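You operate a simulated robot arm through the tools that you are given. There is no shell and no other tool.

Carry out the task below with a simulated robot arm. There is one attempt and no reset: what you move stays moved.

TASK
Crank up the rewinder's slack web till the pull display reads GOOD.
Fine: mandrel clutch lever out and lay-on lever up for the cranking, lay-on lever down and clutch in after; the press is locked off at the numbering station and stays so.

Only the result counts: the job must be done as asked and must still hold three seconds after the hand-in. Knocking over, shifting, dropping, spilling or breaking anything else fails it.

THE ROBOT
A 6-joint arm with a two-finger parallel gripper, fixed in place. Base frame: the origin is at the foot of the arm, x ahead of it, y to its left, z up. Lengths are in cm, angles in degrees, forces in N, time in s.
With the tool pointing down near the work surface it reaches from about 10 to 54 cm from the base axis. Its first joint turns from -66.0 to 66.0 degrees. Payload 2.7 kg.
The TCP is the grasp point between the finger pads, 2.3 cm short of the fingertips. In the tool frame z runs along the fingers and y along their closing line. The gripper opens to 9.4 cm. The fingers are 3.8 cm wide and 1 cm thick; the gripper's body (5.4 by 9.6 cm) begins 3.9 cm behind the TCP.
Orientation is told as [roll, pitch, yaw] about the base's x, y, z axes, in that order, counted from this pose: with the fingers straight down and closing along the base's y, the tool's x points along the base's -x, its y along +y and its z along -z.

THE INTERFACE
- The arm moves only by the tool nudge_tool. Its argument "series" is a list of rows, each a list of 3 entries, a list of its own where there are three numbers: the gripper command, from -1 (shut) to 1 (fully open), values between in proportion, then the shift along the tool's x, y, z in units of 250 mm (1.0 is 250 mm), then the turn, a rotation vector about the tool's x, y, z in units of 90 degrees (1.0 is 90 degrees). In form: [[fingers, [tx, ty, tz], [rx, ry, rz]], ...]. A call has 1 to 20 rows; each row is the pose to reach, as a shift and turn from the pose commanded when the call began, along the tool's axes at that moment. A call with a number of a shift or a turn outside -1 to 1 is refused whole. Rows are played at 5 a second. More than 5 cm and 8.6 degrees between two rows, or a gripper value outside its range, and nothing of the call is played. Where a pose cannot be reached the arm comes as near as it can. A force on the tool above 60 N (or 10 N above the force at the start of the call, whichever is more), or a blocked arm, ends the call early, and 0.2 s more pass. Each finger travels about 4.5 cm/s and halts on what it meets, pressing with about 27 N; the grip force reading is that of the motor and also rises with nothing between the fingers. The clock runs only during rows and for 0.2 s after the last one: add rows that repeat a pose to give the fingers time. It gives the time, the measured TCP pose, the force on the tool (base axes), the opening and the grip force at its end, in the units of the frame above (readings bear some noise), with the torque about the TCP (base axes, N m) and any sound that the robot's microphone picked up, and new pictures: "show" is both (left out), scene, wrist or none.
- Cameras (640 x 400 px; columns grow to the right, rows downward): "scene" is fixed at [7.3, -44.28, 138.62]; the picture's right is [0.72, -0.69, 0.00], its down [-0.51, -0.54, -0.67] and it looks along [0.46, 0.49, -0.74] (base axes); focal length 324 px, centre (320, 200). "wrist" rides on the gripper at [8.6, 1.6, -7.4] in the tool frame; the picture's right is [-0.18, 0.98, 0.00], its down [-0.58, -0.11, -0.81] and it looks along [-0.79, -0.15, 0.59] (tool axes); focal length 243 px, centre (320, 200). There is no depth. A picture from a camera that has moved, and an enlarged one, comes with that camera's place and axes in the base frame and with its lens.
- enlarge(camera, box): a new picture of the part [left, top, right, bottom] of that camera's present view, enlarged. It takes no simulated time.
- finish_job(): hands the job in; it is judged then, once.

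Places have to be worked out from the pictures, the camera data and where the tool is seen. Open the gripper and draw the arm clear of the work before you hand the job in, unless the task says otherwise.

The tools are called after "Request:" by a JSON object that holds its "fn" and its "kwargs". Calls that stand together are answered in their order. nudge_tool: Moves the arm, as the interface text tells. Its arguments: {"type":"object","properties":{"series":{"type":"array"},"show":{"type":"string","enum":["both","scene","wrist","none"]}},"required":["series"]} The other tools are called the same way: enlarge (camera, box) takes an enlarged picture of a part of a camera's view; finish_job () hands the job in.

At the start:

```text
t: 0.0
tcp_pos: [39.25, -13.29, 104.51]
tool_rot: [-0.1, 0.0, 0.0]
ft_force: [-0.6, -0.3, -1.0]
wrist_torque: [0.0, -0.04, 0.0]
finger_gap: 9.41
grasp_force: 0.1
```

scene: 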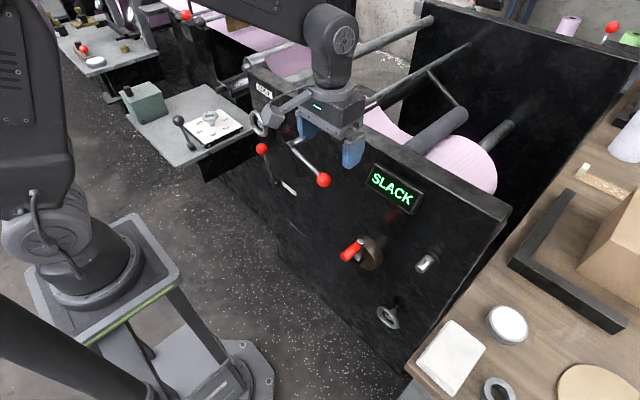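
wrist: 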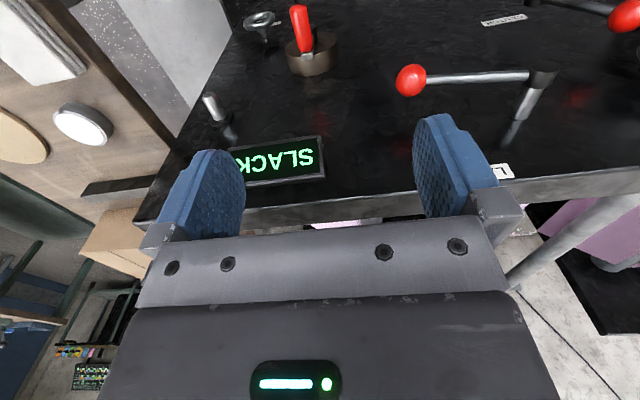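

The display reads SLACK, and I can see a red-handled crank, two red-ball levers on the rewinder's panel, and some small knobs. I'll enlarge the panel to read labels before moving anything.

Request:
{"fn": "enlarge", "kwargs": {"camera": "scene", "box": [240, 70, 440, 195]}}

Request:
{"fn": "enlarge", "kwargs": {"camera": "scene", "box": [300, 210, 500, 335]}}

Request:
{"fn": "enlarge", "kwargs": {"camera": "wrist", "box": [380, 0, 640, 200]}}

Request:
{"fn": "enlarge", "kwargs": {"camera": "wrist", "box": [180, 0, 440, 200]}}

Request:
{"fn": "enlarge", "kwargs": {"camera": "scene", "box": [40, 0, 280, 180]}}

```text
3.20 times, centred on (340, 132) of scene
camera zoom: at [7.3, -44.28, 138.62], right [0.72, -0.69, 0.0], down [-0.51, -0.54, -0.67], along [0.46, 0.49, -0.74], focal length 1037 px, centre (256, 416)
```

zoom: 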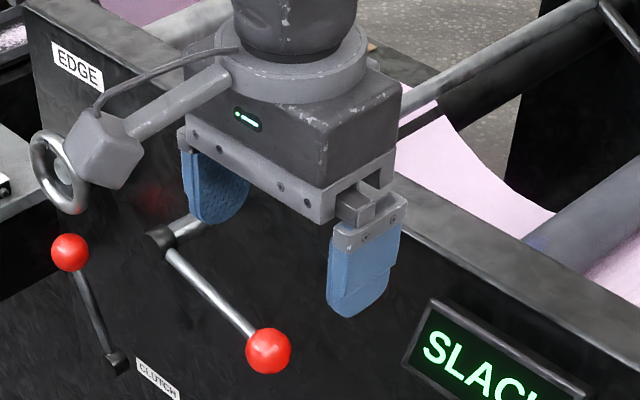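

```text
3.20 times, centred on (400, 272) of scene
camera zoom: at [7.3, -44.28, 138.62], right [0.72, -0.69, 0.0], down [-0.51, -0.54, -0.67], along [0.46, 0.49, -0.74], focal length 1037 px, centre (64, -32)
```

zoom: 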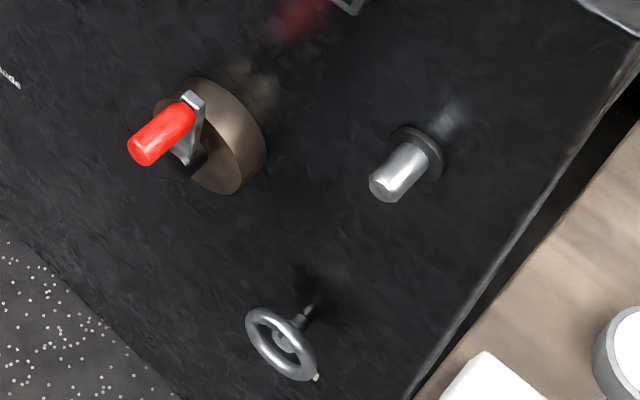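

```text
2.00 times, centred on (510, 100) of wrist
camera zoom: at [30.52, -11.62, 112.0], right [0.18, 0.98, 0.0], down [0.58, -0.11, 0.81], along [0.79, -0.15, -0.59], focal length 485 px, centre (-60, 400)
```

zoom: 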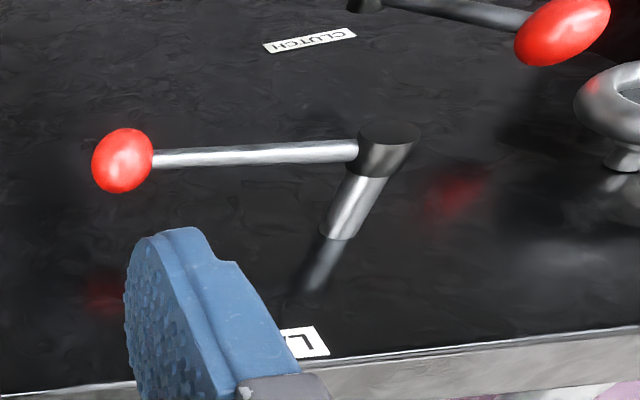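

```text
2.00 times, centred on (310, 100) of wrist
camera zoom: at [30.52, -11.62, 112.0], right [0.18, 0.98, 0.0], down [0.58, -0.11, 0.81], along [0.79, -0.15, -0.59], focal length 485 px, centre (340, 400)
```

zoom: 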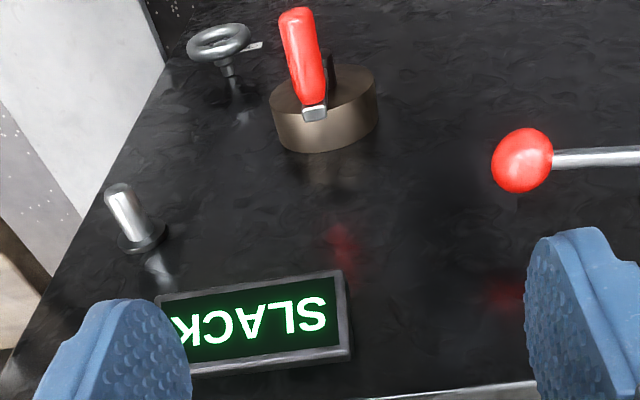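

```text
2.22 times, centred on (160, 90) of scene
camera zoom: at [7.3, -44.28, 138.62], right [0.72, -0.69, 0.0], down [-0.51, -0.54, -0.67], along [0.46, 0.49, -0.74], focal length 720 px, centre (676, 444)
```

zoom: 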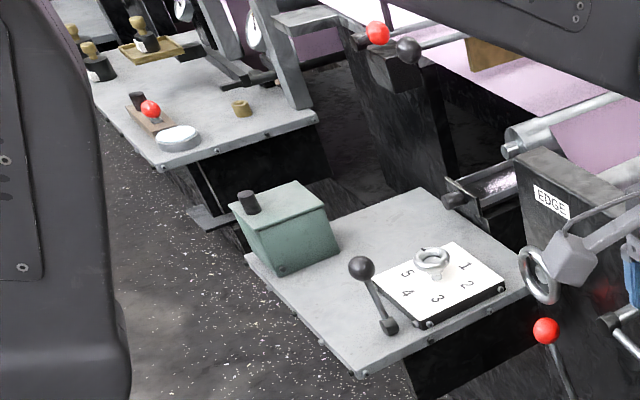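

From the two views I triangulate: lay-on lever ball at about (46, -4, 84.5) with its pivot near (45.6, 7, 88.4), clutch ball at about (48, 24.5, 76), and crank handle at about (42–47, -17, 70). I'll back the arm off from the panel to look at it properly with the wrist camera.

Request:
{"fn": "nudge_tool", "kwargs": {"series": [[0, [0.07, 0.07, 0.03], [0, 0, 0]], [0, [0.17, 0.17, 0.07], [0, 0, 0]], [0, [0.28, 0.28, 0.12], [0, 0, 0]], [0, [0.38, 0.38, 0.18], [0, 0, 0]], [0, [0.48, 0.48, 0.24], [0, 0, 0]], [0, [0.56, 0.56, 0.3], [0, 0, 0]]]}}

```text
t: 1.4
tcp_pos: [25.04, 0.84, 97.0]
tool_rot: [0.0, 0.0, 0.0]
ft_force: [0.3, 0.1, -0.8]
wrist_torque: [-0.01, 0.03, -0.01]
finger_gap: 4.69
grasp_force: 0.2
camera wrist: at [16.4, 2.52, 104.46], right [0.18, 0.98, 0.0], down [0.58, -0.11, 0.81], along [0.79, -0.15, -0.59], focal length 243 px, centre (320, 200)
```

scene: 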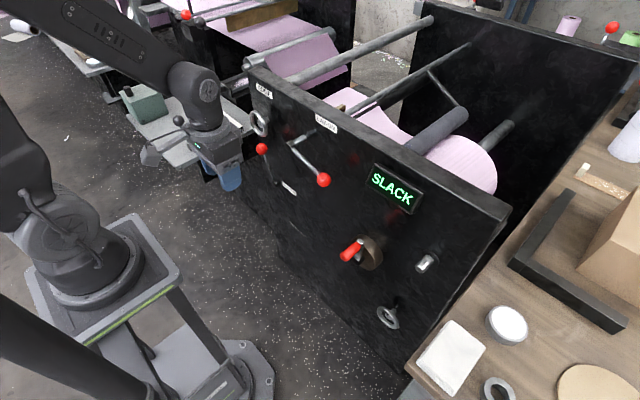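
wrist: 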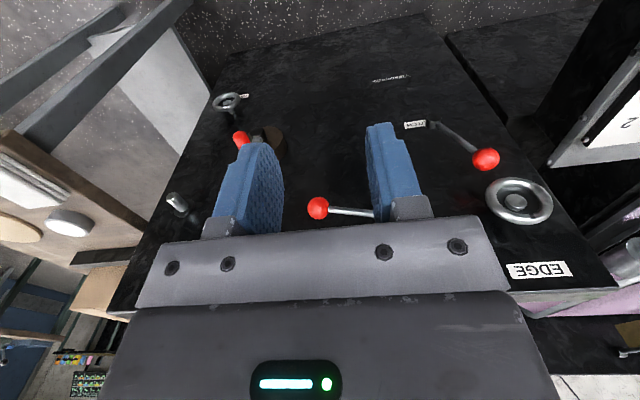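

Backed off cleanly and the labels are now visible. I'll zoom on the labels, levers and crank.

Request:
{"fn": "enlarge", "kwargs": {"camera": "scene", "box": [235, 75, 395, 200]}}

Request:
{"fn": "enlarge", "kwargs": {"camera": "wrist", "box": [360, 50, 600, 200]}}

Request:
{"fn": "enlarge", "kwargs": {"camera": "scene", "box": [320, 150, 480, 280]}}

Request:
{"fn": "enlarge", "kwargs": {"camera": "wrist", "box": [150, 70, 390, 230]}}

```text
3.20 times, centred on (315, 138) of scene
camera zoom: at [7.3, -44.28, 138.62], right [0.72, -0.69, 0.0], down [-0.51, -0.54, -0.67], along [0.46, 0.49, -0.74], focal length 1037 px, centre (336, 400)
```

zoom: 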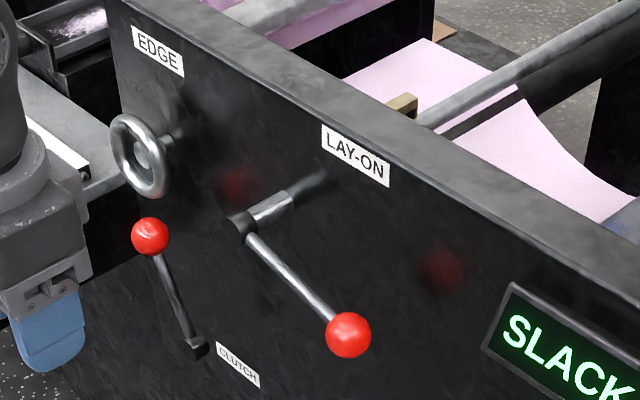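

```text
2.67 times, centred on (480, 125) of wrist
camera zoom: at [16.4, 2.52, 104.46], right [0.18, 0.98, 0.0], down [0.58, -0.11, 0.81], along [0.79, -0.15, -0.59], focal length 647 px, centre (-107, 400)
```

zoom: 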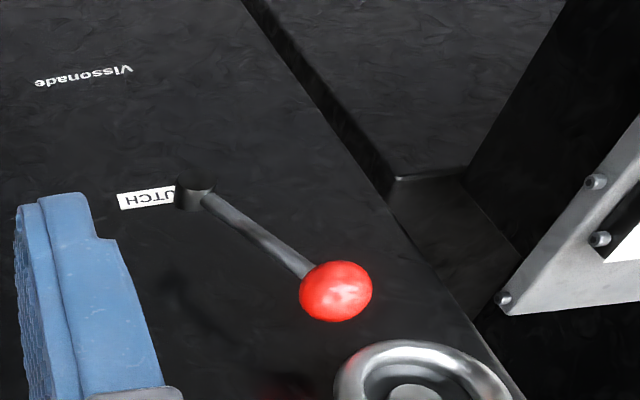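

```text
3.08 times, centred on (400, 215) of scene
camera zoom: at [7.3, -44.28, 138.62], right [0.72, -0.69, 0.0], down [-0.51, -0.54, -0.67], along [0.46, 0.49, -0.74], focal length 997 px, centre (74, 154)
```

zoom: 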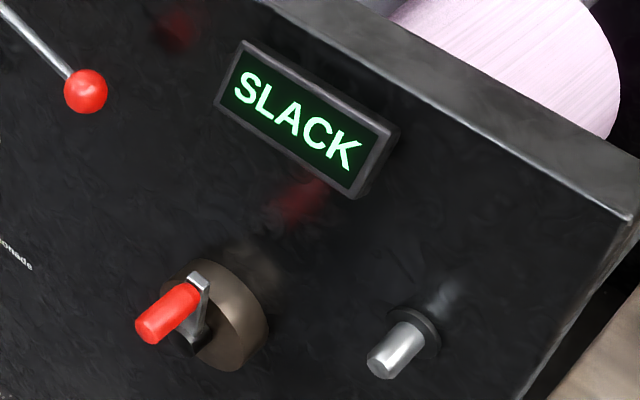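

```text
2.50 times, centred on (270, 150) of wrist
camera zoom: at [16.4, 2.52, 104.46], right [0.18, 0.98, 0.0], down [0.58, -0.11, 0.81], along [0.79, -0.15, -0.59], focal length 606 px, centre (445, 325)
```

zoom: 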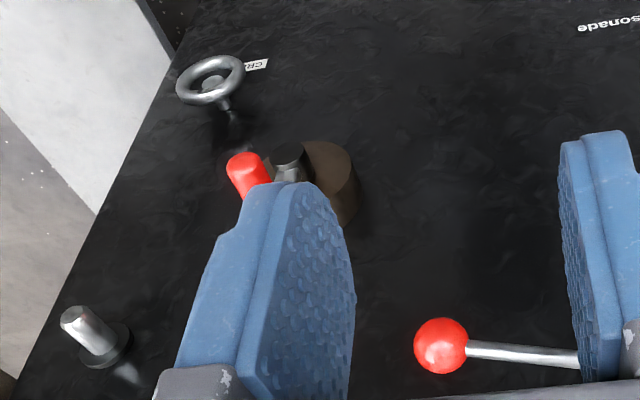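

The labels read EDGE, LAY-ON and CLUTCH. The panel face is at x≈51.7, the clutch lever pivots near (46.5, 17.5, 67) and leans left about 25°, and the lay-on lever hangs about 18° below horizontal. I'll move to look at the crank closely between open fingers.

Request:
{"fn": "nudge_tool", "kwargs": {"series": [[0.3, [-0.03, -0.07, 0.06], [0, 0, 0]], [1, [-0.1, -0.18, 0.15], [0, 0, 0]], [1, [-0.18, -0.29, 0.25], [0, 0, 0]], [1, [-0.26, -0.4, 0.35], [0, 0, 0]], [1, [-0.34, -0.51, 0.45], [0, 0, 0]], [1, [-0.42, -0.61, 0.54], [0, 0, 0]], [1, [-0.48, -0.69, 0.61], [0, 0, 0]], [1, [-0.48, -0.69, 0.61], [0, 0, 0]]]}}

```text
t: 3.2
tcp_pos: [37.15, -16.57, 81.67]
tool_rot: [0.0, 0.0, 0.0]
ft_force: [-0.1, -0.2, -0.1]
wrist_torque: [-0.01, -0.01, -0.02]
finger_gap: 9.41
grasp_force: 0.1
camera wrist: at [28.51, -14.91, 89.08], right [0.18, 0.98, 0.0], down [0.58, -0.11, 0.81], along [0.79, -0.15, -0.59], focal length 243 px, centre (320, 200)
```

scene: 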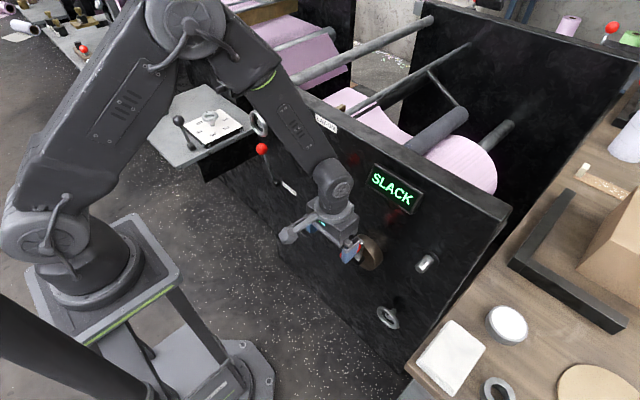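
wrist: 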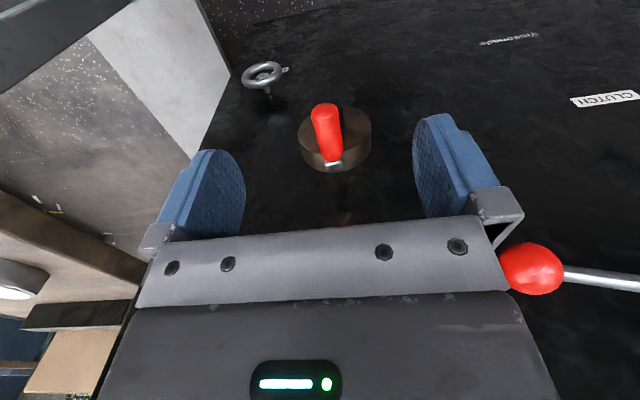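

Request:
{"fn": "enlarge", "kwargs": {"camera": "wrist", "box": [260, 70, 420, 190]}}

Request:
{"fn": "enlarge", "kwargs": {"camera": "wrist", "box": [460, 180, 640, 320]}}

```text
3.33 times, centred on (340, 130) of wrist
camera zoom: at [28.51, -14.91, 89.08], right [0.18, 0.98, 0.0], down [0.58, -0.11, 0.81], along [0.79, -0.15, -0.59], focal length 809 px, centre (253, 433)
```

zoom: 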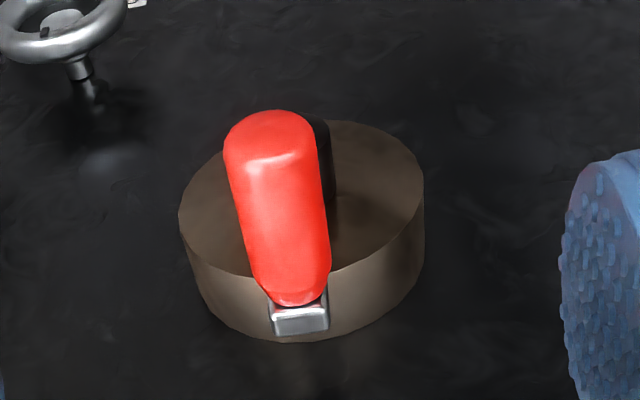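

```text
2.86 times, centred on (550, 250) of wrist
camera zoom: at [28.51, -14.91, 89.08], right [0.18, 0.98, 0.0], down [0.58, -0.11, 0.81], along [0.79, -0.15, -0.59], focal length 693 px, centre (-337, 57)
```

zoom: 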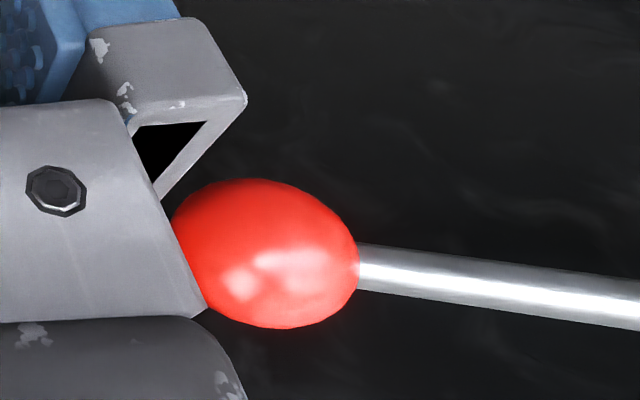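

Crank geometry now: hub axis at about y=-17, z=63, handle along x from 41.2 to 46.9 at z≈70, so radius is about 7 cm. I'll check the label by the lower handwheel and any marks near the crank and display.

Request:
{"fn": "enlarge", "kwargs": {"camera": "wrist", "box": [230, 50, 310, 100]}}

Request:
{"fn": "enlarge", "kwargs": {"camera": "scene", "box": [350, 220, 450, 340]}}

Request:
{"fn": "enlarge", "kwargs": {"camera": "scene", "box": [360, 60, 540, 200]}}

```text
8.00 times, centred on (270, 75) of wrist
camera zoom: at [28.51, -14.91, 89.08], right [0.18, 0.98, 0.0], down [0.58, -0.11, 0.81], along [0.79, -0.15, -0.59], focal length 1941 px, centre (720, 1200)
```

zoom: 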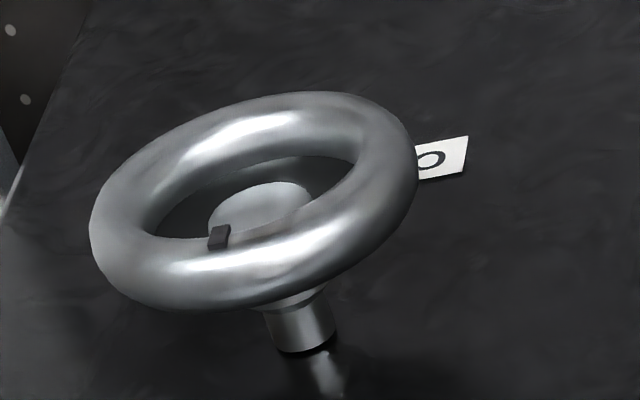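

```text
3.33 times, centred on (400, 280) of scene
camera zoom: at [7.3, -44.29, 138.62], right [0.72, -0.69, 0.0], down [-0.51, -0.54, -0.67], along [0.46, 0.49, -0.74], focal length 1080 px, centre (53, -67)
```

zoom: 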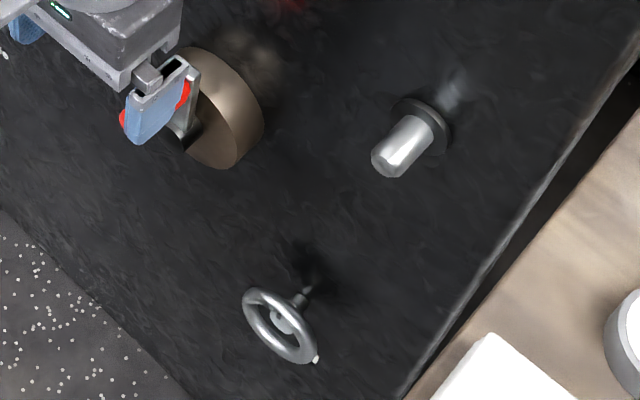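

```text
2.86 times, centred on (450, 130) of scene
camera zoom: at [7.3, -44.29, 138.62], right [0.72, -0.69, 0.0], down [-0.51, -0.54, -0.67], along [0.46, 0.49, -0.74], focal length 926 px, centre (-51, 400)
```

zoom: 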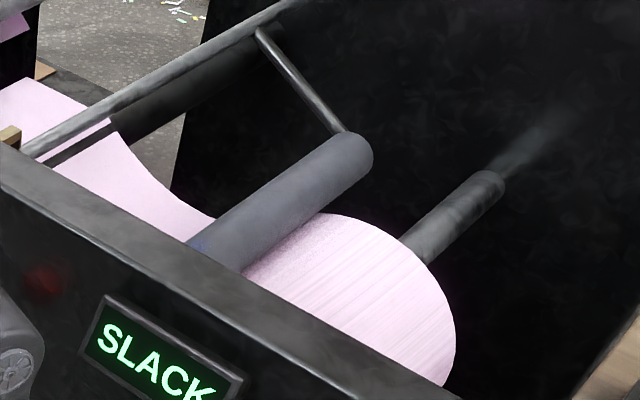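

The lower wheel is a different control, so I'll leave it alone. The lay-on roller is resting on the roll, so its lever is in the down position now. I'll pitch the tool up toward the panel in place, which keeps it clear of everything, going halfway first.

Request:
{"fn": "nudge_tool", "kwargs": {"series": [[1, [0.02, 0, 0], [0, -0.08, 0]], [1, [0.04, 0, 0], [0, -0.17, 0]], [1, [0.04, 0, 0], [0, -0.26, 0]], [1, [0.04, 0, 0], [0, -0.35, 0]], [1, [0.04, 0, 0], [0, -0.44, 0]], [1, [0.04, 0, 0], [0, -0.5, 0]], [1, [0.04, 0, 0], [0, -0.5, 0]]]}}

```text
t: 4.8
tcp_pos: [36.08, -16.6, 81.76]
tool_rot: [0.1, -45.1, 0.0]
ft_force: [-0.6, 0.0, -0.4]
wrist_torque: [0.05, -0.04, 0.0]
finger_gap: 9.42
grasp_force: 0.0
camera wrist: at [24.77, -14.87, 80.95], right [0.13, 0.98, 0.13], down [-0.16, -0.11, 0.98], along [0.98, -0.15, 0.14], focal length 243 px, centre (320, 200)
```

scene: 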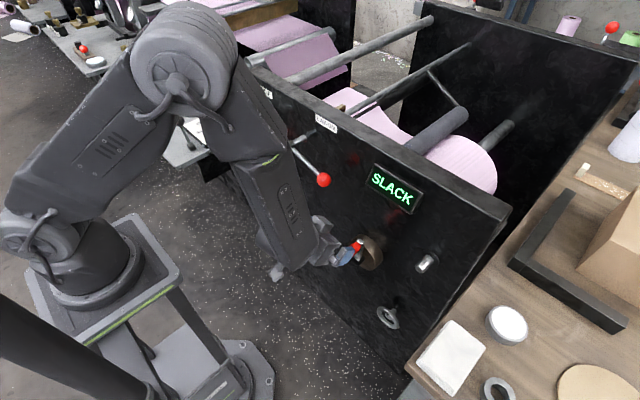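
wrist: 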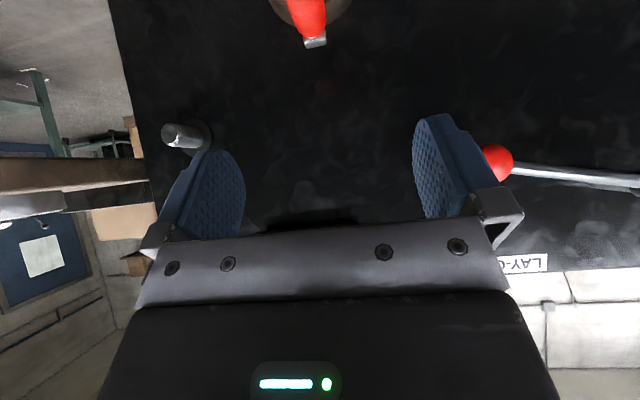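

The half-pitch worked with no contact. I'll continue to horizontal.

Request:
{"fn": "nudge_tool", "kwargs": {"series": [[1, [0, 0, 0], [0, -0.09, 0]], [1, [0, 0, 0], [0, -0.18, 0]], [1, [0, 0, 0], [0, -0.27, 0]], [1, [0, 0, 0], [0, -0.36, 0]], [1, [0, 0, 0], [0, -0.44, 0]], [1, [0, 0, 0], [0, -0.5, 0]], [1, [0, 0, 0], [0, -0.5, 0]]]}}

```text
t: 6.4
tcp_pos: [41.59, -24.1, 84.65]
tool_rot: [91.4, -89.6, -91.0]
ft_force: [0.3, 0.6, -0.2]
wrist_torque: [0.02, -0.01, 0.02]
finger_gap: 9.35
grasp_force: 0.0
out of reach, approached as far as the arm can: row 1, 2, 3, 4, 5, 6, 7
camera wrist: at [34.28, -22.31, 76.1], right [0.0, 0.98, 0.19], down [-0.81, -0.12, 0.58], along [0.59, -0.15, 0.79], focal length 243 px, centre (320, 200)
```

scene: 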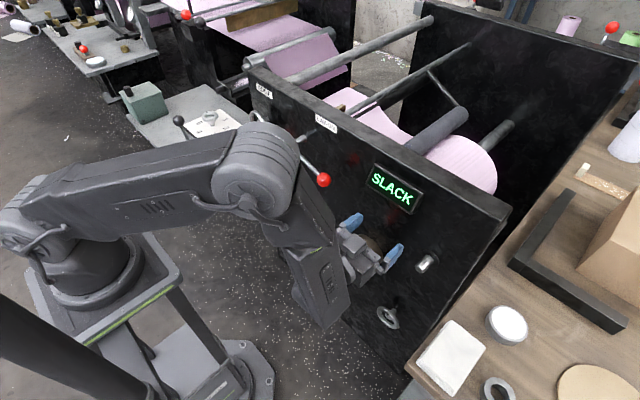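
wrist: 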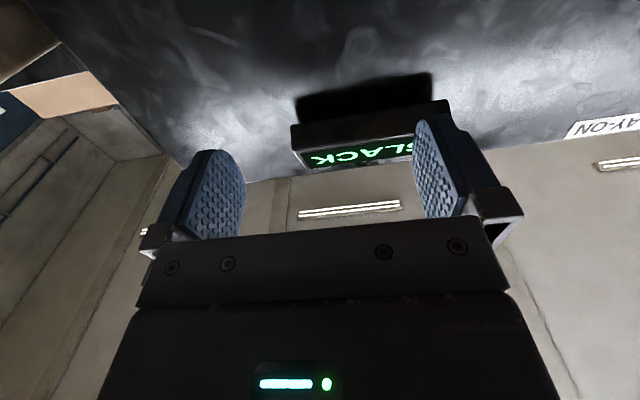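

Fully horizontal is beyond the arm's inner reach: it drifted out to (41.6, -24.1, 84.7). A 45° pitch suits all the jobs and gives a good camera view, so I'll turn back to that.

Request:
{"fn": "nudge_tool", "kwargs": {"series": [[1, [0, 0, 0], [0, 0.08, 0]], [1, [0, 0, 0], [0, 0.16, 0]], [1, [0, 0, 0], [0, 0.25, 0]], [1, [0, 0, 0], [0, 0.34, 0]], [1, [0, 0, 0], [0, 0.43, 0]], [1, [0, 0, 0], [0, 0.5, 0]], [1, [0, 0, 0], [0, 0.5, 0]]]}}

```text
t: 8.0
tcp_pos: [41.72, -23.72, 84.9]
tool_rot: [-0.1, -44.9, 0.1]
ft_force: [-0.4, -0.5, 1.0]
wrist_torque: [0.01, 0.02, 0.02]
finger_gap: 9.4
grasp_force: 0.0
camera wrist: at [30.38, -22.08, 84.0], right [0.13, 0.98, 0.13], down [-0.16, -0.11, 0.98], along [0.98, -0.15, 0.14], focal length 243 px, centre (320, 200)
```

scene: 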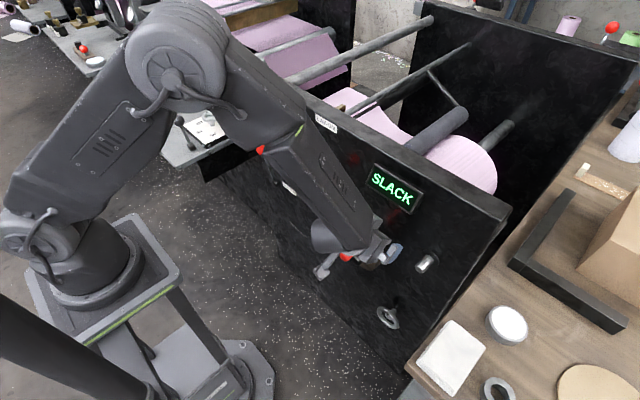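
wrist: 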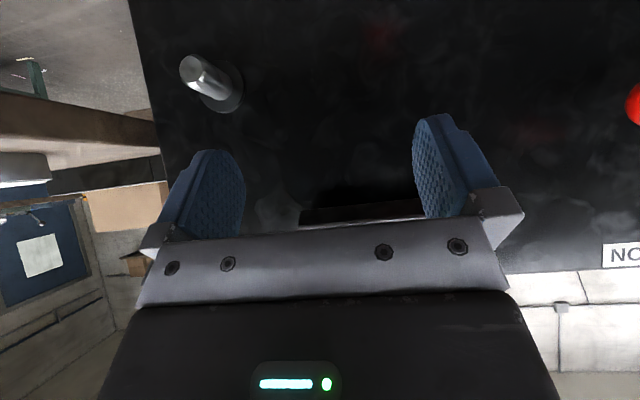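

The arm is now at (41.7, -23.7, 84.9) with a 45° pitch, and the commanded pose follows the reached pose. I'll back off from the panel and travel left toward the clutch lever.

Request:
{"fn": "nudge_tool", "kwargs": {"series": [[1, [0.09, 0.02, -0.07], [0, 0, 0]], [1, [0.18, 0.06, -0.14], [0, 0, 0]], [1, [0.274, 0.14, -0.218], [0, 0, 0]], [1, [0.274, 0.28, -0.218], [0, 0, 0]], [1, [0.274, 0.44, -0.218], [0, 0, 0]], [1, [0.274, 0.6, -0.218], [0, 0, 0]], [1, [0.274, 0.76, -0.218], [0, 0, 0]], [1, [0.274, 0.9, -0.218], [0, 0, 0]], [1, [0.274, 1.0, -0.218], [0, 0, 0]]], "show": "none"}}

Request:
{"fn": "nudge_tool", "kwargs": {"series": [[1, [0, 0.08, 0], [0, 0, 0]], [1, [0, 0.2, 0], [0, 0, 0]], [1, [0, 0.34, 0], [0, 0, 0]], [1, [0, 0.48, 0], [0, 0, 0]], [1, [0, 0.58, 0], [0, 0, 0]], [1, [0, 0.63, 0], [0, 0, 0]]]}}

```text
t: 10.0
tcp_pos: [34.54, 1.37, 88.08]
tool_rot: [5.0, -44.0, -3.2]
ft_force: [0.9, 0.6, 0.3]
wrist_torque: [0.02, 0.05, -0.06]
finger_gap: 9.42
grasp_force: 0.2
out of reach, approached as far as the arm can: row 5, 6, 7, 8, 9
```

```text
t: 11.4
tcp_pos: [34.52, 1.48, 88.24]
tool_rot: [5.0, -44.0, -3.2]
ft_force: [-0.4, -0.6, -1.0]
wrist_torque: [0.01, 0.01, 0.0]
finger_gap: 9.41
grasp_force: 0.1
out of reach, approached as far as the arm can: row 1, 2, 3, 4, 5, 6
camera wrist: at [23.09, 3.08, 87.61], right [0.13, 0.97, 0.19], down [-0.14, -0.17, 0.98], along [0.98, -0.15, 0.12], focal length 243 px, centre (320, 200)
```

scene: 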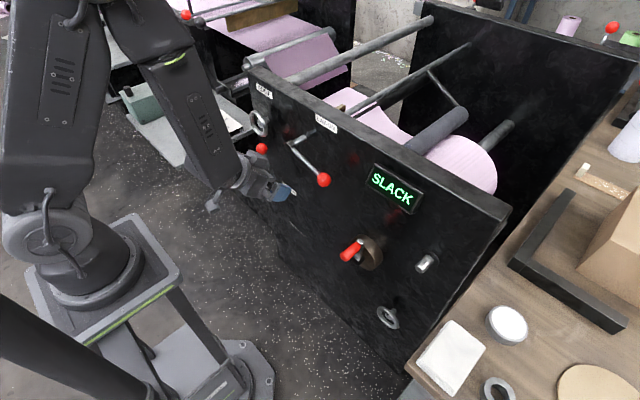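
wrist: 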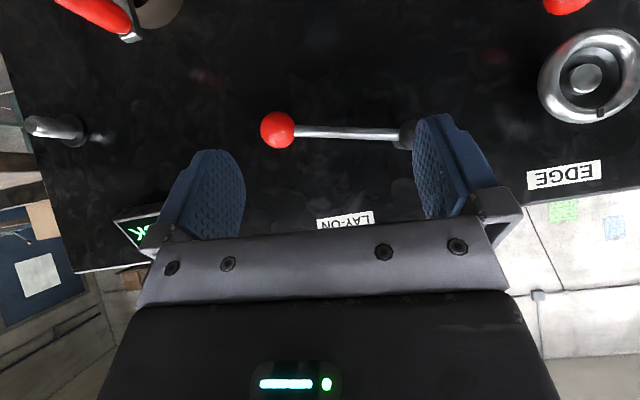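

That spot was too close in for this pitch, and the orientation drifted slightly. I'll move outward to about (40, 14, 84) while correcting the orientation back to a clean -45° pitch.

Request:
{"fn": "nudge_tool", "kwargs": {"series": [[1, [-0.031, -0.006, 0.141], [0.01, -0.003, -0.009]], [1, [-0.031, 0.12, 0.2], [0.031, -0.01, -0.026]], [1, [-0.028, 0.26, 0.25], [0.031, -0.01, -0.026]], [1, [-0.025, 0.4, 0.28], [0.031, -0.01, -0.026]], [1, [-0.021, 0.487, 0.298], [0.031, -0.01, -0.026]], [1, [-0.021, 0.487, 0.298], [0.031, -0.01, -0.026]]]}}

```text
t: 12.8
tcp_pos: [40.44, 1.45, 85.21]
tool_rot: [3.8, -44.2, -0.6]
ft_force: [0.0, 0.5, -0.8]
wrist_torque: [0.01, 0.01, -0.01]
finger_gap: 9.42
grasp_force: 0.0
out of reach, approached as far as the arm can: row 1, 2, 3, 4, 5, 6
camera wrist: at [29.06, 2.78, 84.55], right [0.1, 0.98, 0.17], down [-0.14, -0.16, 0.98], along [0.99, -0.12, 0.12], focal length 243 px, centre (320, 200)
```

scene: 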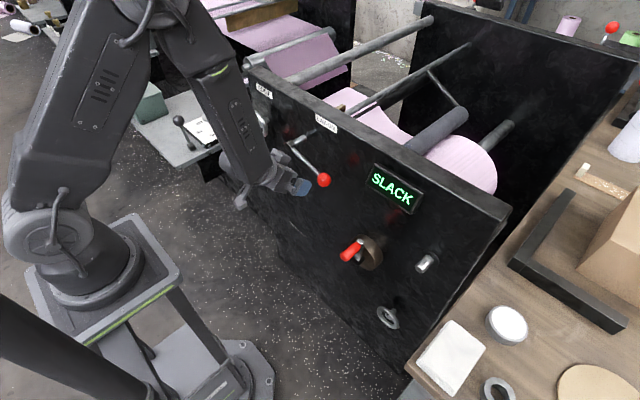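
wrist: 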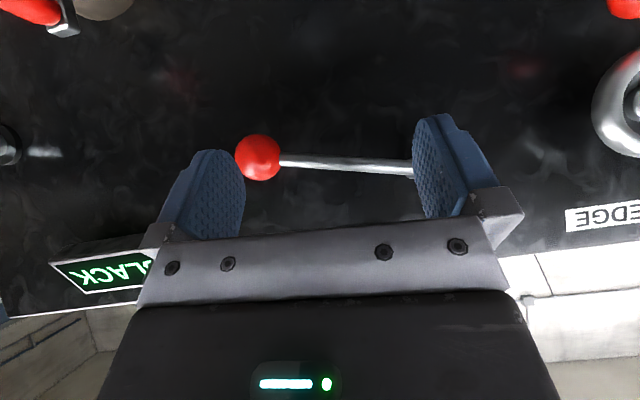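

A wrist joint limit blocks crossing to +y in this arm configuration, so I'll return to the right side. There I'll go back to tool-down, cross over to the left tool-down, and pitch up again on that side.

Request:
{"fn": "nudge_tool", "kwargs": {"series": [[1, [0.03, -0.14, -0.01], [0.01, -0.003, -0.002]], [1, [0.055, -0.3, -0.022], [0.025, -0.006, -0.004]], [1, [0.08, -0.46, -0.034], [0.0376, -0.0087, -0.005]], [1, [0.1, -0.6, -0.044], [0.0376, -0.0087, -0.005]], [1, [0.119, -0.719, -0.052], [0.0376, -0.0087, -0.005]], [1, [0.119, -0.719, -0.052], [0.0376, -0.0087, -0.005]]], "show": "none"}}

Request:
{"fn": "nudge_tool", "kwargs": {"series": [[1, [0, 0, 0], [0, 0.08, 0]], [1, [0, 0, 0], [0, 0.16, 0]], [1, [0, 0, 0], [0, 0.25, 0]], [1, [0, 0, 0], [0, 0.34, 0]], [1, [0, 0, 0], [0, 0.43, 0]], [1, [0, 0, 0], [0, 0.5, 0]], [1, [0, 0, 0], [0, 0.5, 0]]]}}

```text
t: 14.2
tcp_pos: [38.26, -16.46, 83.06]
tool_rot: [0.1, -45.1, -0.1]
ft_force: [0.4, -0.3, 0.8]
wrist_torque: [-0.02, 0.02, 0.0]
finger_gap: 9.42
grasp_force: 0.1
```

```text
t: 15.8
tcp_pos: [38.3, -16.54, 83.18]
tool_rot: [0.0, 0.1, 0.0]
ft_force: [0.9, 0.0, 0.4]
wrist_torque: [-0.01, -0.03, 0.0]
finger_gap: 9.42
grasp_force: 0.0
camera wrist: at [29.71, -14.9, 90.62], right [0.18, 0.98, 0.0], down [0.58, -0.11, 0.81], along [0.79, -0.15, -0.59], focal length 243 px, centre (320, 200)
```

scene: 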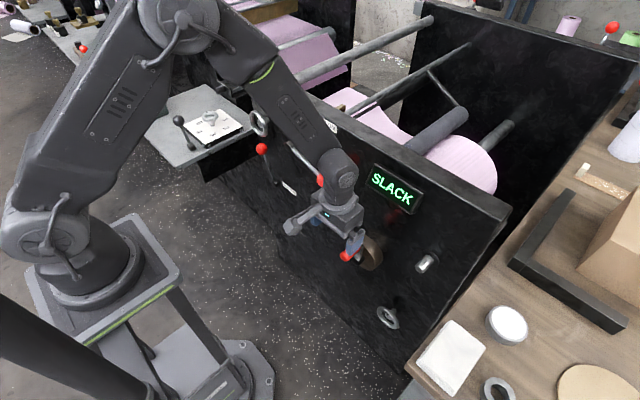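
wrist: 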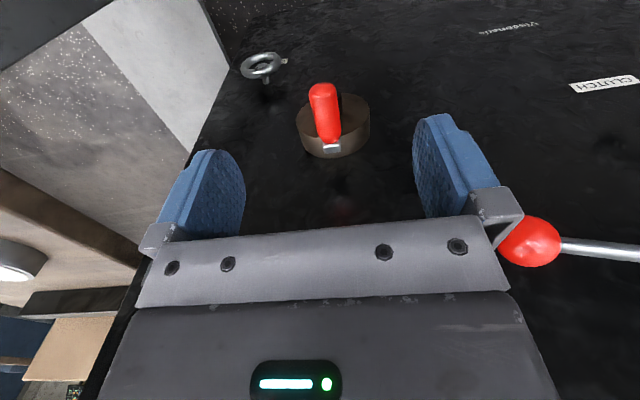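

Tool-down again and clean. Now I'll cross to the left side at x≈36, clear of the lay-on lever.

Request:
{"fn": "nudge_tool", "kwargs": {"series": [[1, [0.05, 0.1, 0.02], [0, 0, 0]], [1, [0.092, 0.25, 0.04], [0, 0, 0]], [1, [0.092, 0.42, 0.04], [0, 0, 0]], [1, [0.092, 0.59, 0.04], [0, 0, 0]], [1, [0.092, 0.76, 0.04], [0, 0, 0]], [1, [0.092, 0.92, 0.04], [0, 0, 0]], [1, [0.092, 1.0, 0.04], [0, 0, 0]]], "show": "none"}}

Request:
{"fn": "nudge_tool", "kwargs": {"series": [[1, [0, 0.1, 0], [0, 0, 0]], [1, [0, 0.24, 0], [0, 0, 0]], [1, [0, 0.34, 0], [0, 0, 0]], [1, [0, 0.4, 0], [0, 0, 0]], [1, [0, 0.4, 0], [0, 0, 0]]]}}

```text
t: 17.4
tcp_pos: [36.04, 8.47, 82.17]
tool_rot: [0.1, 0.0, -0.1]
ft_force: [0.4, 0.0, -0.3]
wrist_torque: [0.01, 0.01, 0.0]
finger_gap: 9.42
grasp_force: 0.1
```

```text
t: 18.6
tcp_pos: [36.03, 18.7, 82.22]
tool_rot: [0.0, 0.0, -0.1]
ft_force: [0.0, -0.5, -0.2]
wrist_torque: [-0.02, 0.0, -0.02]
finger_gap: 9.37
grasp_force: 0.0
camera wrist: at [27.38, 20.37, 89.56], right [0.19, 0.98, 0.0], down [0.58, -0.11, 0.81], along [0.79, -0.15, -0.59], focal length 243 px, centre (320, 200)
```

scene: 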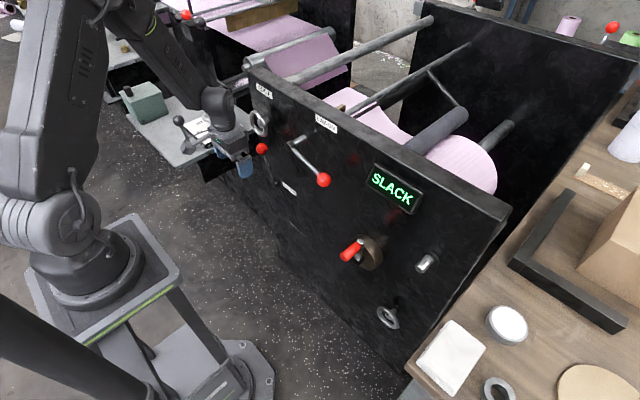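
wrist: 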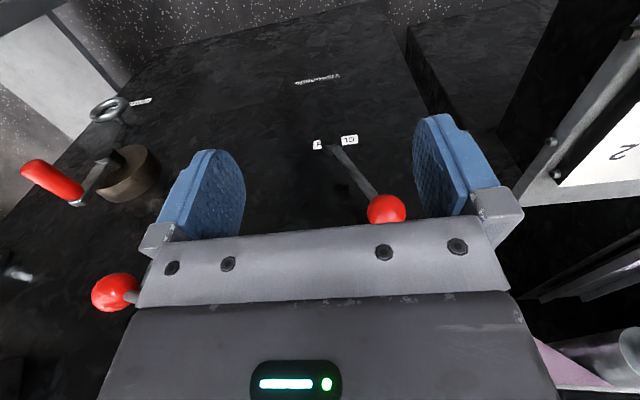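

Request:
{"fn": "enlarge", "kwargs": {"camera": "wrist", "box": [280, 110, 440, 230]}}

Request:
{"fn": "enlarge", "kwargs": {"camera": "scene", "box": [190, 90, 310, 210]}}

```text
3.33 times, centred on (360, 170) of wrist
camera zoom: at [27.38, 20.37, 89.56], right [0.19, 0.98, 0.0], down [0.58, -0.11, 0.81], along [0.79, -0.15, -0.59], focal length 809 px, centre (187, 300)
```

zoom: 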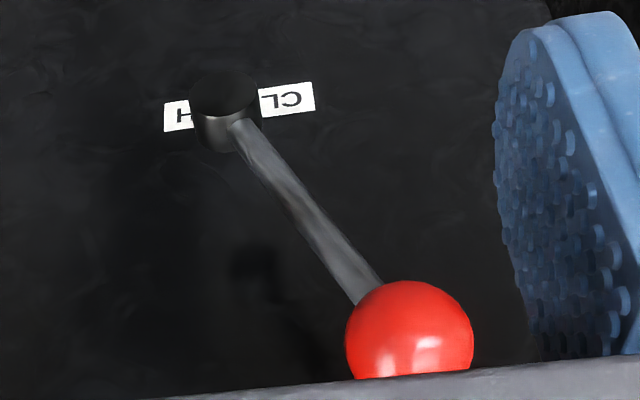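

```text
3.33 times, centred on (250, 150) of scene
camera zoom: at [7.3, -44.28, 138.62], right [0.72, -0.69, 0.0], down [-0.51, -0.54, -0.67], along [0.46, 0.49, -0.74], focal length 1080 px, centre (553, 367)
```

zoom: 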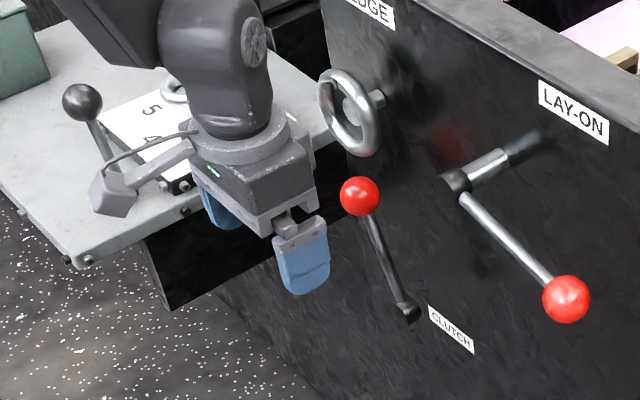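

Refined: clutch ball at (46.9, 22.9, 77.5), radius 1.8, and hub at (47.1, 18, 66.4), so the lever is 12.1 cm long and leans about 24° left. Pitching the tool to -45° here keeps the body clear of the EDGE wheel.

Request:
{"fn": "nudge_tool", "kwargs": {"series": [[1, [0, 0, 0], [0, -0.08, 0]], [1, [0, 0, 0], [0, -0.17, 0]], [1, [0, 0, 0], [0, -0.26, 0]], [1, [0, 0, 0], [0, -0.35, 0]], [1, [0, 0, 0], [0, -0.44, 0]], [1, [0, 0, 0], [0, -0.5, 0]], [1, [0, 0, 0], [0, -0.5, 0]]]}}

```text
t: 20.2
tcp_pos: [37.66, 19.83, 84.45]
tool_rot: [-1.6, -44.6, 0.9]
ft_force: [0.1, -0.1, -0.3]
wrist_torque: [0.01, 0.0, -0.05]
finger_gap: 9.41
grasp_force: 0.0
out of reach, approached as far as the arm can: row 2, 3, 5, 6, 7
camera wrist: at [26.35, 21.55, 83.47], right [0.13, 0.98, 0.11], down [-0.15, -0.09, 0.98], along [0.98, -0.15, 0.14], focal length 243 px, centre (320, 200)
```

scene: 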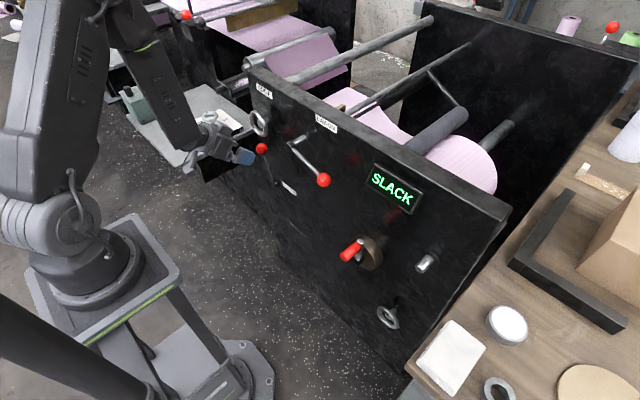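
wrist: 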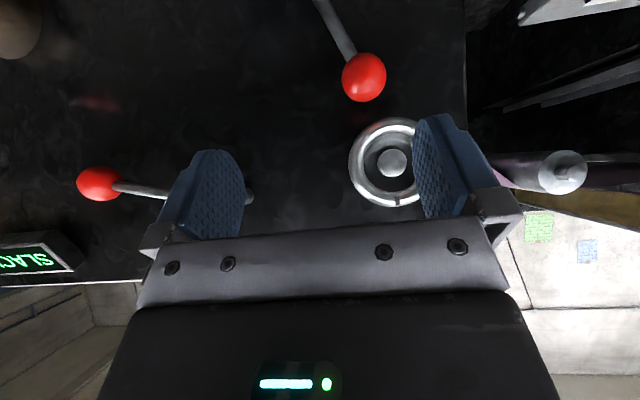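

Near the clutch now with a clear view of its ball and the EDGE wheel above it. I'll line up at y≈22.9 on the approach line with the fingers set to about a 6 cm gap and the orientation trimmed.

Request:
{"fn": "nudge_tool", "kwargs": {"series": [[0.6, [-0.014, 0.06, 0.013], [-0.005, -0.002, 0.004]], [0.28, [-0.027, 0.123, 0.026], [-0.0108, -0.0043, 0.0072]], [0.28, [-0.027, 0.123, 0.026], [-0.0108, -0.0043, 0.0072]], [0.28, [-0.027, 0.123, 0.026], [-0.0108, -0.0043, 0.0072]]]}}

```text
t: 21.2
tcp_pos: [38.76, 22.76, 84.33]
tool_rot: [1.2, -45.3, -0.7]
ft_force: [-0.5, 0.7, -0.3]
wrist_torque: [0.04, -0.01, -0.01]
finger_gap: 6.0
grasp_force: 0.0
out of reach, approached as far as the arm can: row 1
camera wrist: at [27.34, 24.53, 83.44], right [0.13, 0.98, 0.15], down [-0.16, -0.12, 0.98], along [0.98, -0.15, 0.14], focal length 243 px, centre (320, 200)
```

scene: 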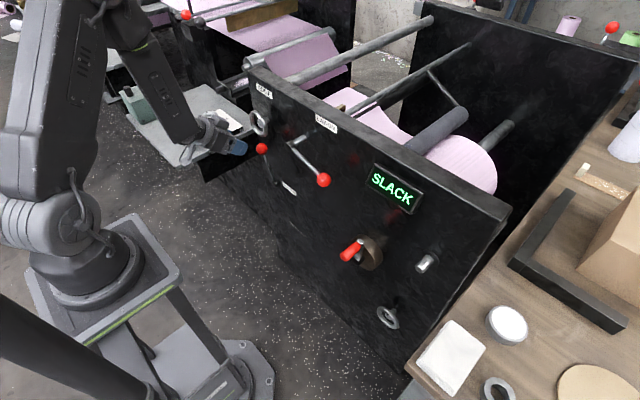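
wrist: 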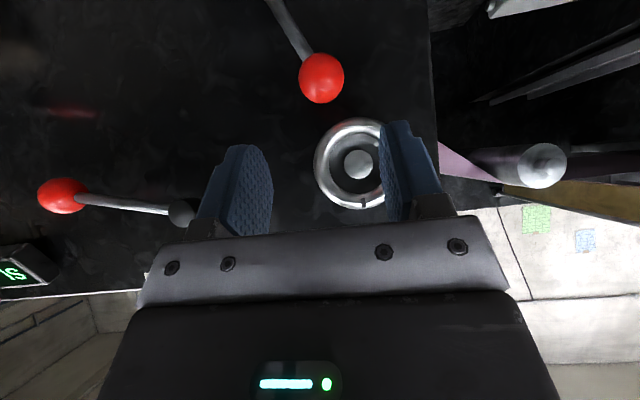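

The ball sits at (46.9, 22.95, 77) from this view, which agrees with my estimate. I'll advance along the tool axis so the ball ends up between the fingers without touching it.

Request:
{"fn": "nudge_tool", "kwargs": {"series": [[0.28, [0.001, 0, 0.08], [0, 0, 0]], [0.28, [0.002, 0, 0.17], [0, 0, 0]], [0.28, [0.003, 0, 0.25], [0, 0, 0]], [0.28, [0.004, 0.001, 0.32], [0, 0, 0]], [0.28, [0.005, 0.001, 0.37], [0, 0, 0]], [0.28, [0.005, 0.001, 0.395], [0, 0, 0]], [0.28, [0.005, 0.001, 0.395], [0, 0, 0]]]}}

```text
t: 22.8
tcp_pos: [45.57, 23.16, 77.2]
tool_rot: [1.4, -45.3, -0.8]
ft_force: [-0.2, 0.0, 0.2]
wrist_torque: [-0.01, -0.01, -0.03]
finger_gap: 6.02
grasp_force: 0.0
camera wrist: at [34.28, 24.82, 76.25], right [0.13, 0.98, 0.15], down [-0.16, -0.13, 0.98], along [0.98, -0.15, 0.15], focal length 243 px, centre (320, 200)
```

scene: 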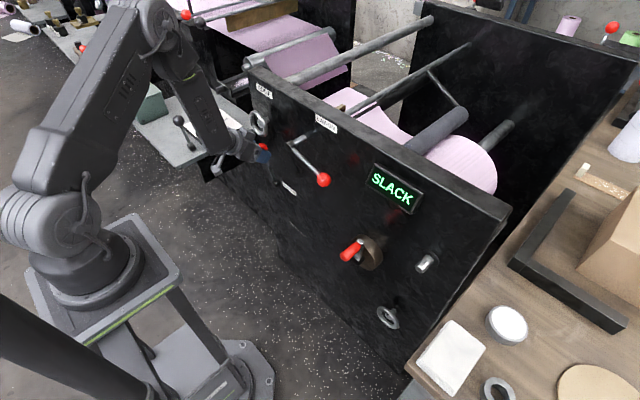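
wrist: 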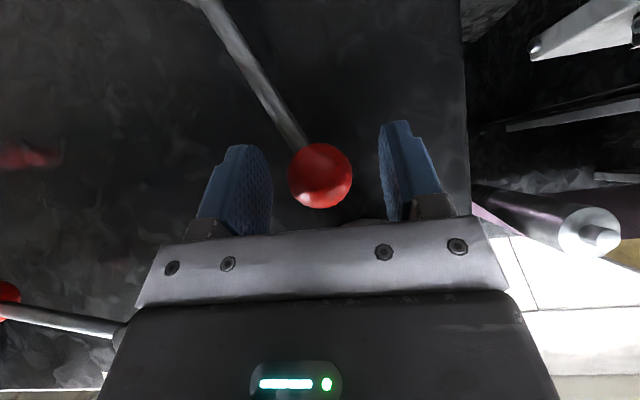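

The ball is centred between the fingers. I'll narrow the cage to about 4.2 cm and push the ball right along its arc, watching the force.

Request:
{"fn": "nudge_tool", "kwargs": {"series": [[-0.1, [0, 0, 0], [0, 0, 0]], [-0.1, [0, 0, 0], [0, 0, 0]], [-0.1, [-0.009, -0.032, -0.009], [0, 0, 0]], [-0.1, [-0.0167, -0.0625, -0.0168], [0, 0, 0]], [-0.1, [-0.022, -0.095, -0.022], [0, 0, 0]], [-0.1, [-0.0273, -0.128, -0.0274], [0, 0, 0]]]}}

```text
t: 24.2
tcp_pos: [46.22, 20.51, 78.59]
tool_rot: [0.7, -45.4, -0.6]
ft_force: [0.2, 3.8, -1.8]
wrist_torque: [0.03, -0.02, 0.06]
finger_gap: 4.37
grasp_force: 2.1
out of reach, approached as far as the arm can: row 5, 6
camera wrist: at [34.97, 22.12, 77.76], right [0.13, 0.98, 0.14], down [-0.16, -0.12, 0.98], along [0.98, -0.15, 0.15], focal length 243 px, centre (320, 200)
```

scene: 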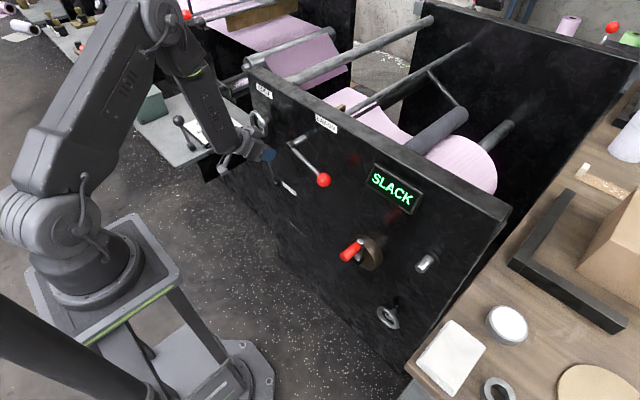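
wrist: 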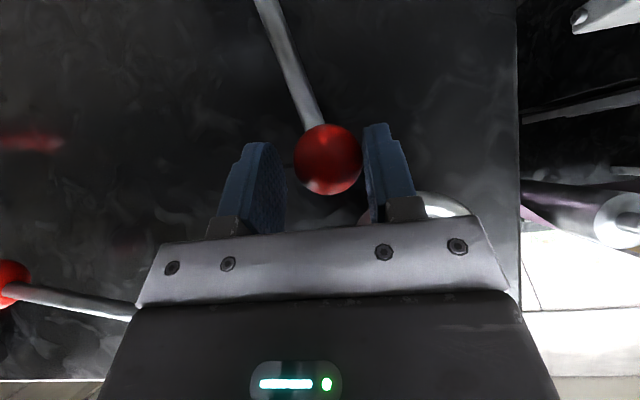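

The clutch lever moves easily at about 4 N, but this arm configuration hits a joint limit as I move right. I'll open, back off, and set up a cleaner wrist configuration by pitching up exactly in front of the base at y=0.

Request:
{"fn": "nudge_tool", "kwargs": {"series": [[0.2, [0, 0, 0], [0, 0, 0]], [0.3, [0, 0.005, 0], [0, 0, 0]], [0.3, [0, 0.01, -0.08], [0, 0, 0]], [0.3, [0, 0.02, -0.2], [0, 0, 0]], [0.3, [0, 0.06, -0.32], [0, 0, 0]], [0.3, [0, 0.1, -0.36], [0, 0, 0]], [0.3, [0, 0.1, -0.36], [0, 0, 0]]]}}

```text
t: 25.8
tcp_pos: [39.56, 22.78, 85.11]
tool_rot: [1.6, -45.4, -1.0]
ft_force: [0.7, -0.3, -0.1]
wrist_torque: [0.0, 0.01, 0.03]
finger_gap: 6.13
grasp_force: 0.0
camera wrist: at [28.27, 24.48, 84.15], right [0.13, 0.98, 0.15], down [-0.17, -0.13, 0.98], along [0.98, -0.15, 0.15], focal length 243 px, centre (320, 200)
```

scene: 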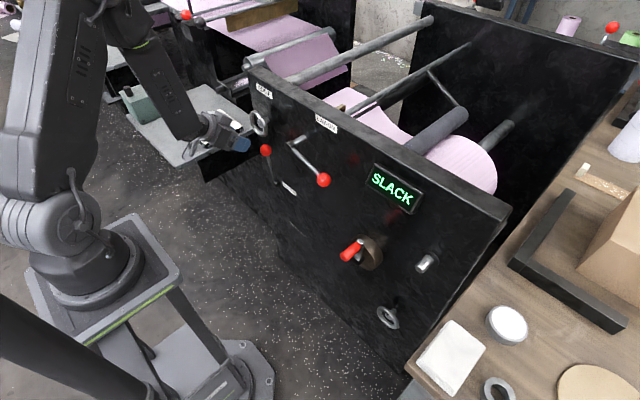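
wrist: 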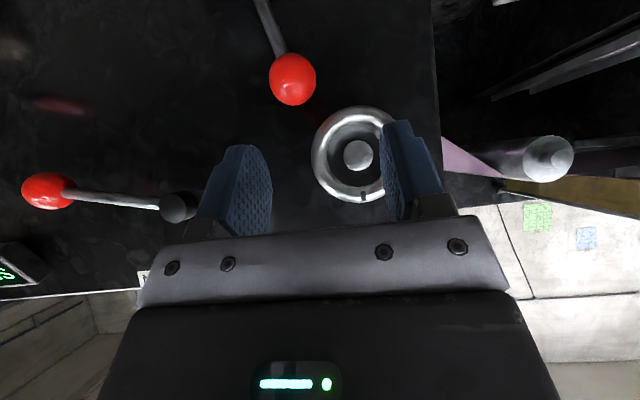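

The clutch lever stays where it was left, so it is friction-held. I'll pitch back to tool-down here.

Request:
{"fn": "nudge_tool", "kwargs": {"series": [[0.3, [0, 0, 0], [0, 0.08, 0]], [0.3, [0, 0, 0], [0, 0.17, 0]], [0.3, [0, 0, 0], [0, 0.26, 0]], [0.3, [0, 0, 0], [0, 0.35, 0]], [0.3, [0, 0, 0], [0, 0.44, 0]], [0.3, [0, 0, 0], [0, 0.504, 0]], [0.3, [0, 0, 0], [0, 0.504, 0]]], "show": "none"}}

```text
t: 27.4
tcp_pos: [39.87, 22.75, 85.15]
tool_rot: [1.2, 0.0, 0.2]
ft_force: [0.5, 0.9, 0.9]
wrist_torque: [-0.04, 0.01, 0.01]
finger_gap: 6.1
grasp_force: 0.1
out of reach, approached as far as the arm can: row 4
```

Request:
{"fn": "nudge_tool", "kwargs": {"series": [[0.3, [0.04, -0.05, 0.01], [0.007, 0, 0.001]], [0.3, [0.1, -0.16, 0.03], [0.0133, 0, 0.002]], [0.3, [0.11, -0.32, 0.04], [0.0133, 0, 0.002]], [0.3, [0.11, -0.48, 0.046], [0.0133, 0, 0.002]], [0.3, [0.11, -0.64, 0.046], [0.0133, 0, 0.002]], [0.3, [0.11, -0.79, 0.046], [0.0133, 0, 0.002]], [0.3, [0.11, -0.91, 0.046], [0.0133, 0, 0.002]], [0.3, [0.11, -0.91, 0.046], [0.0133, 0, 0.002]]], "show": "scene"}}

```text
t: 29.2
tcp_pos: [36.76, 0.21, 83.42]
tool_rot: [-0.1, -0.1, 0.0]
ft_force: [0.0, -0.3, 0.2]
wrist_torque: [-0.01, 0.0, -0.01]
finger_gap: 6.12
grasp_force: 0.1
```

scene: 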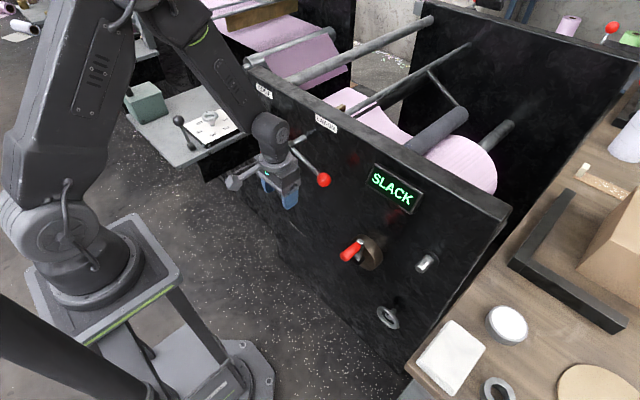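

Request:
{"fn": "nudge_tool", "kwargs": {"series": [[0.3, [-0.04, -0.008, 0], [0, 0, 0]], [0.3, [-0.08, -0.008, 0], [0, 0, 0]], [0.3, [-0.11, -0.008, 0], [0, 0, 0]], [0.3, [-0.11, -0.008, 0], [0, 0, 0]]], "show": "none"}}

Request:
{"fn": "nudge_tool", "kwargs": {"series": [[0.3, [0, 0, 0], [0, -0.07, 0]], [0.3, [0, 0, 0], [0, -0.14, 0]], [0.3, [0, 0, 0], [0, -0.21, 0]], [0.3, [0, 0, 0], [0, -0.28, 0]], [0.3, [0, 0, 0], [0, -0.35, 0]], [0.3, [0, 0, 0], [0, -0.42, 0]], [0.3, [0, 0, 0], [0, -0.5, 0]], [0.3, [0, 0, 0], [0, -0.5, 0]]]}}

```text
t: 30.2
tcp_pos: [39.78, -0.16, 83.51]
tool_rot: [-0.1, 0.0, 0.0]
ft_force: [0.2, -0.7, 1.3]
wrist_torque: [0.01, -0.01, -0.02]
finger_gap: 6.1
grasp_force: 0.0
```

```text
t: 32.0
tcp_pos: [39.88, -0.29, 83.45]
tool_rot: [-0.1, -45.1, 0.1]
ft_force: [0.0, -1.0, 0.0]
wrist_torque: [-0.02, 0.03, 0.05]
finger_gap: 6.11
grasp_force: 0.1
out of reach, approached as far as the arm can: row 3
camera wrist: at [28.5, 1.52, 82.49], right [0.13, 0.98, 0.13], down [-0.16, -0.11, 0.98], along [0.98, -0.15, 0.14], focal length 243 px, centre (320, 200)
```

scene: 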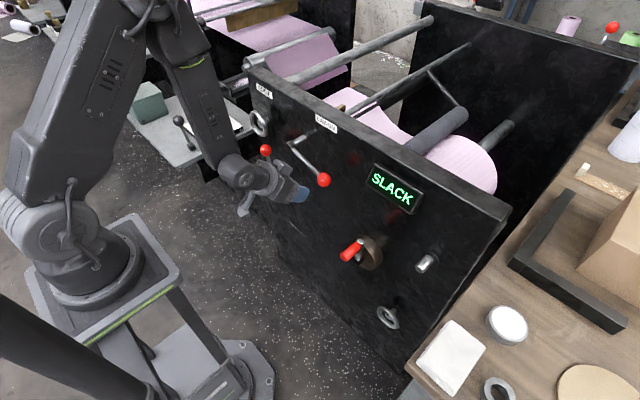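
wrist: 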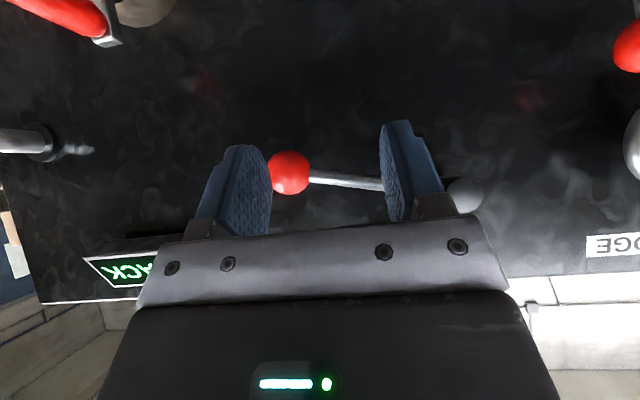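

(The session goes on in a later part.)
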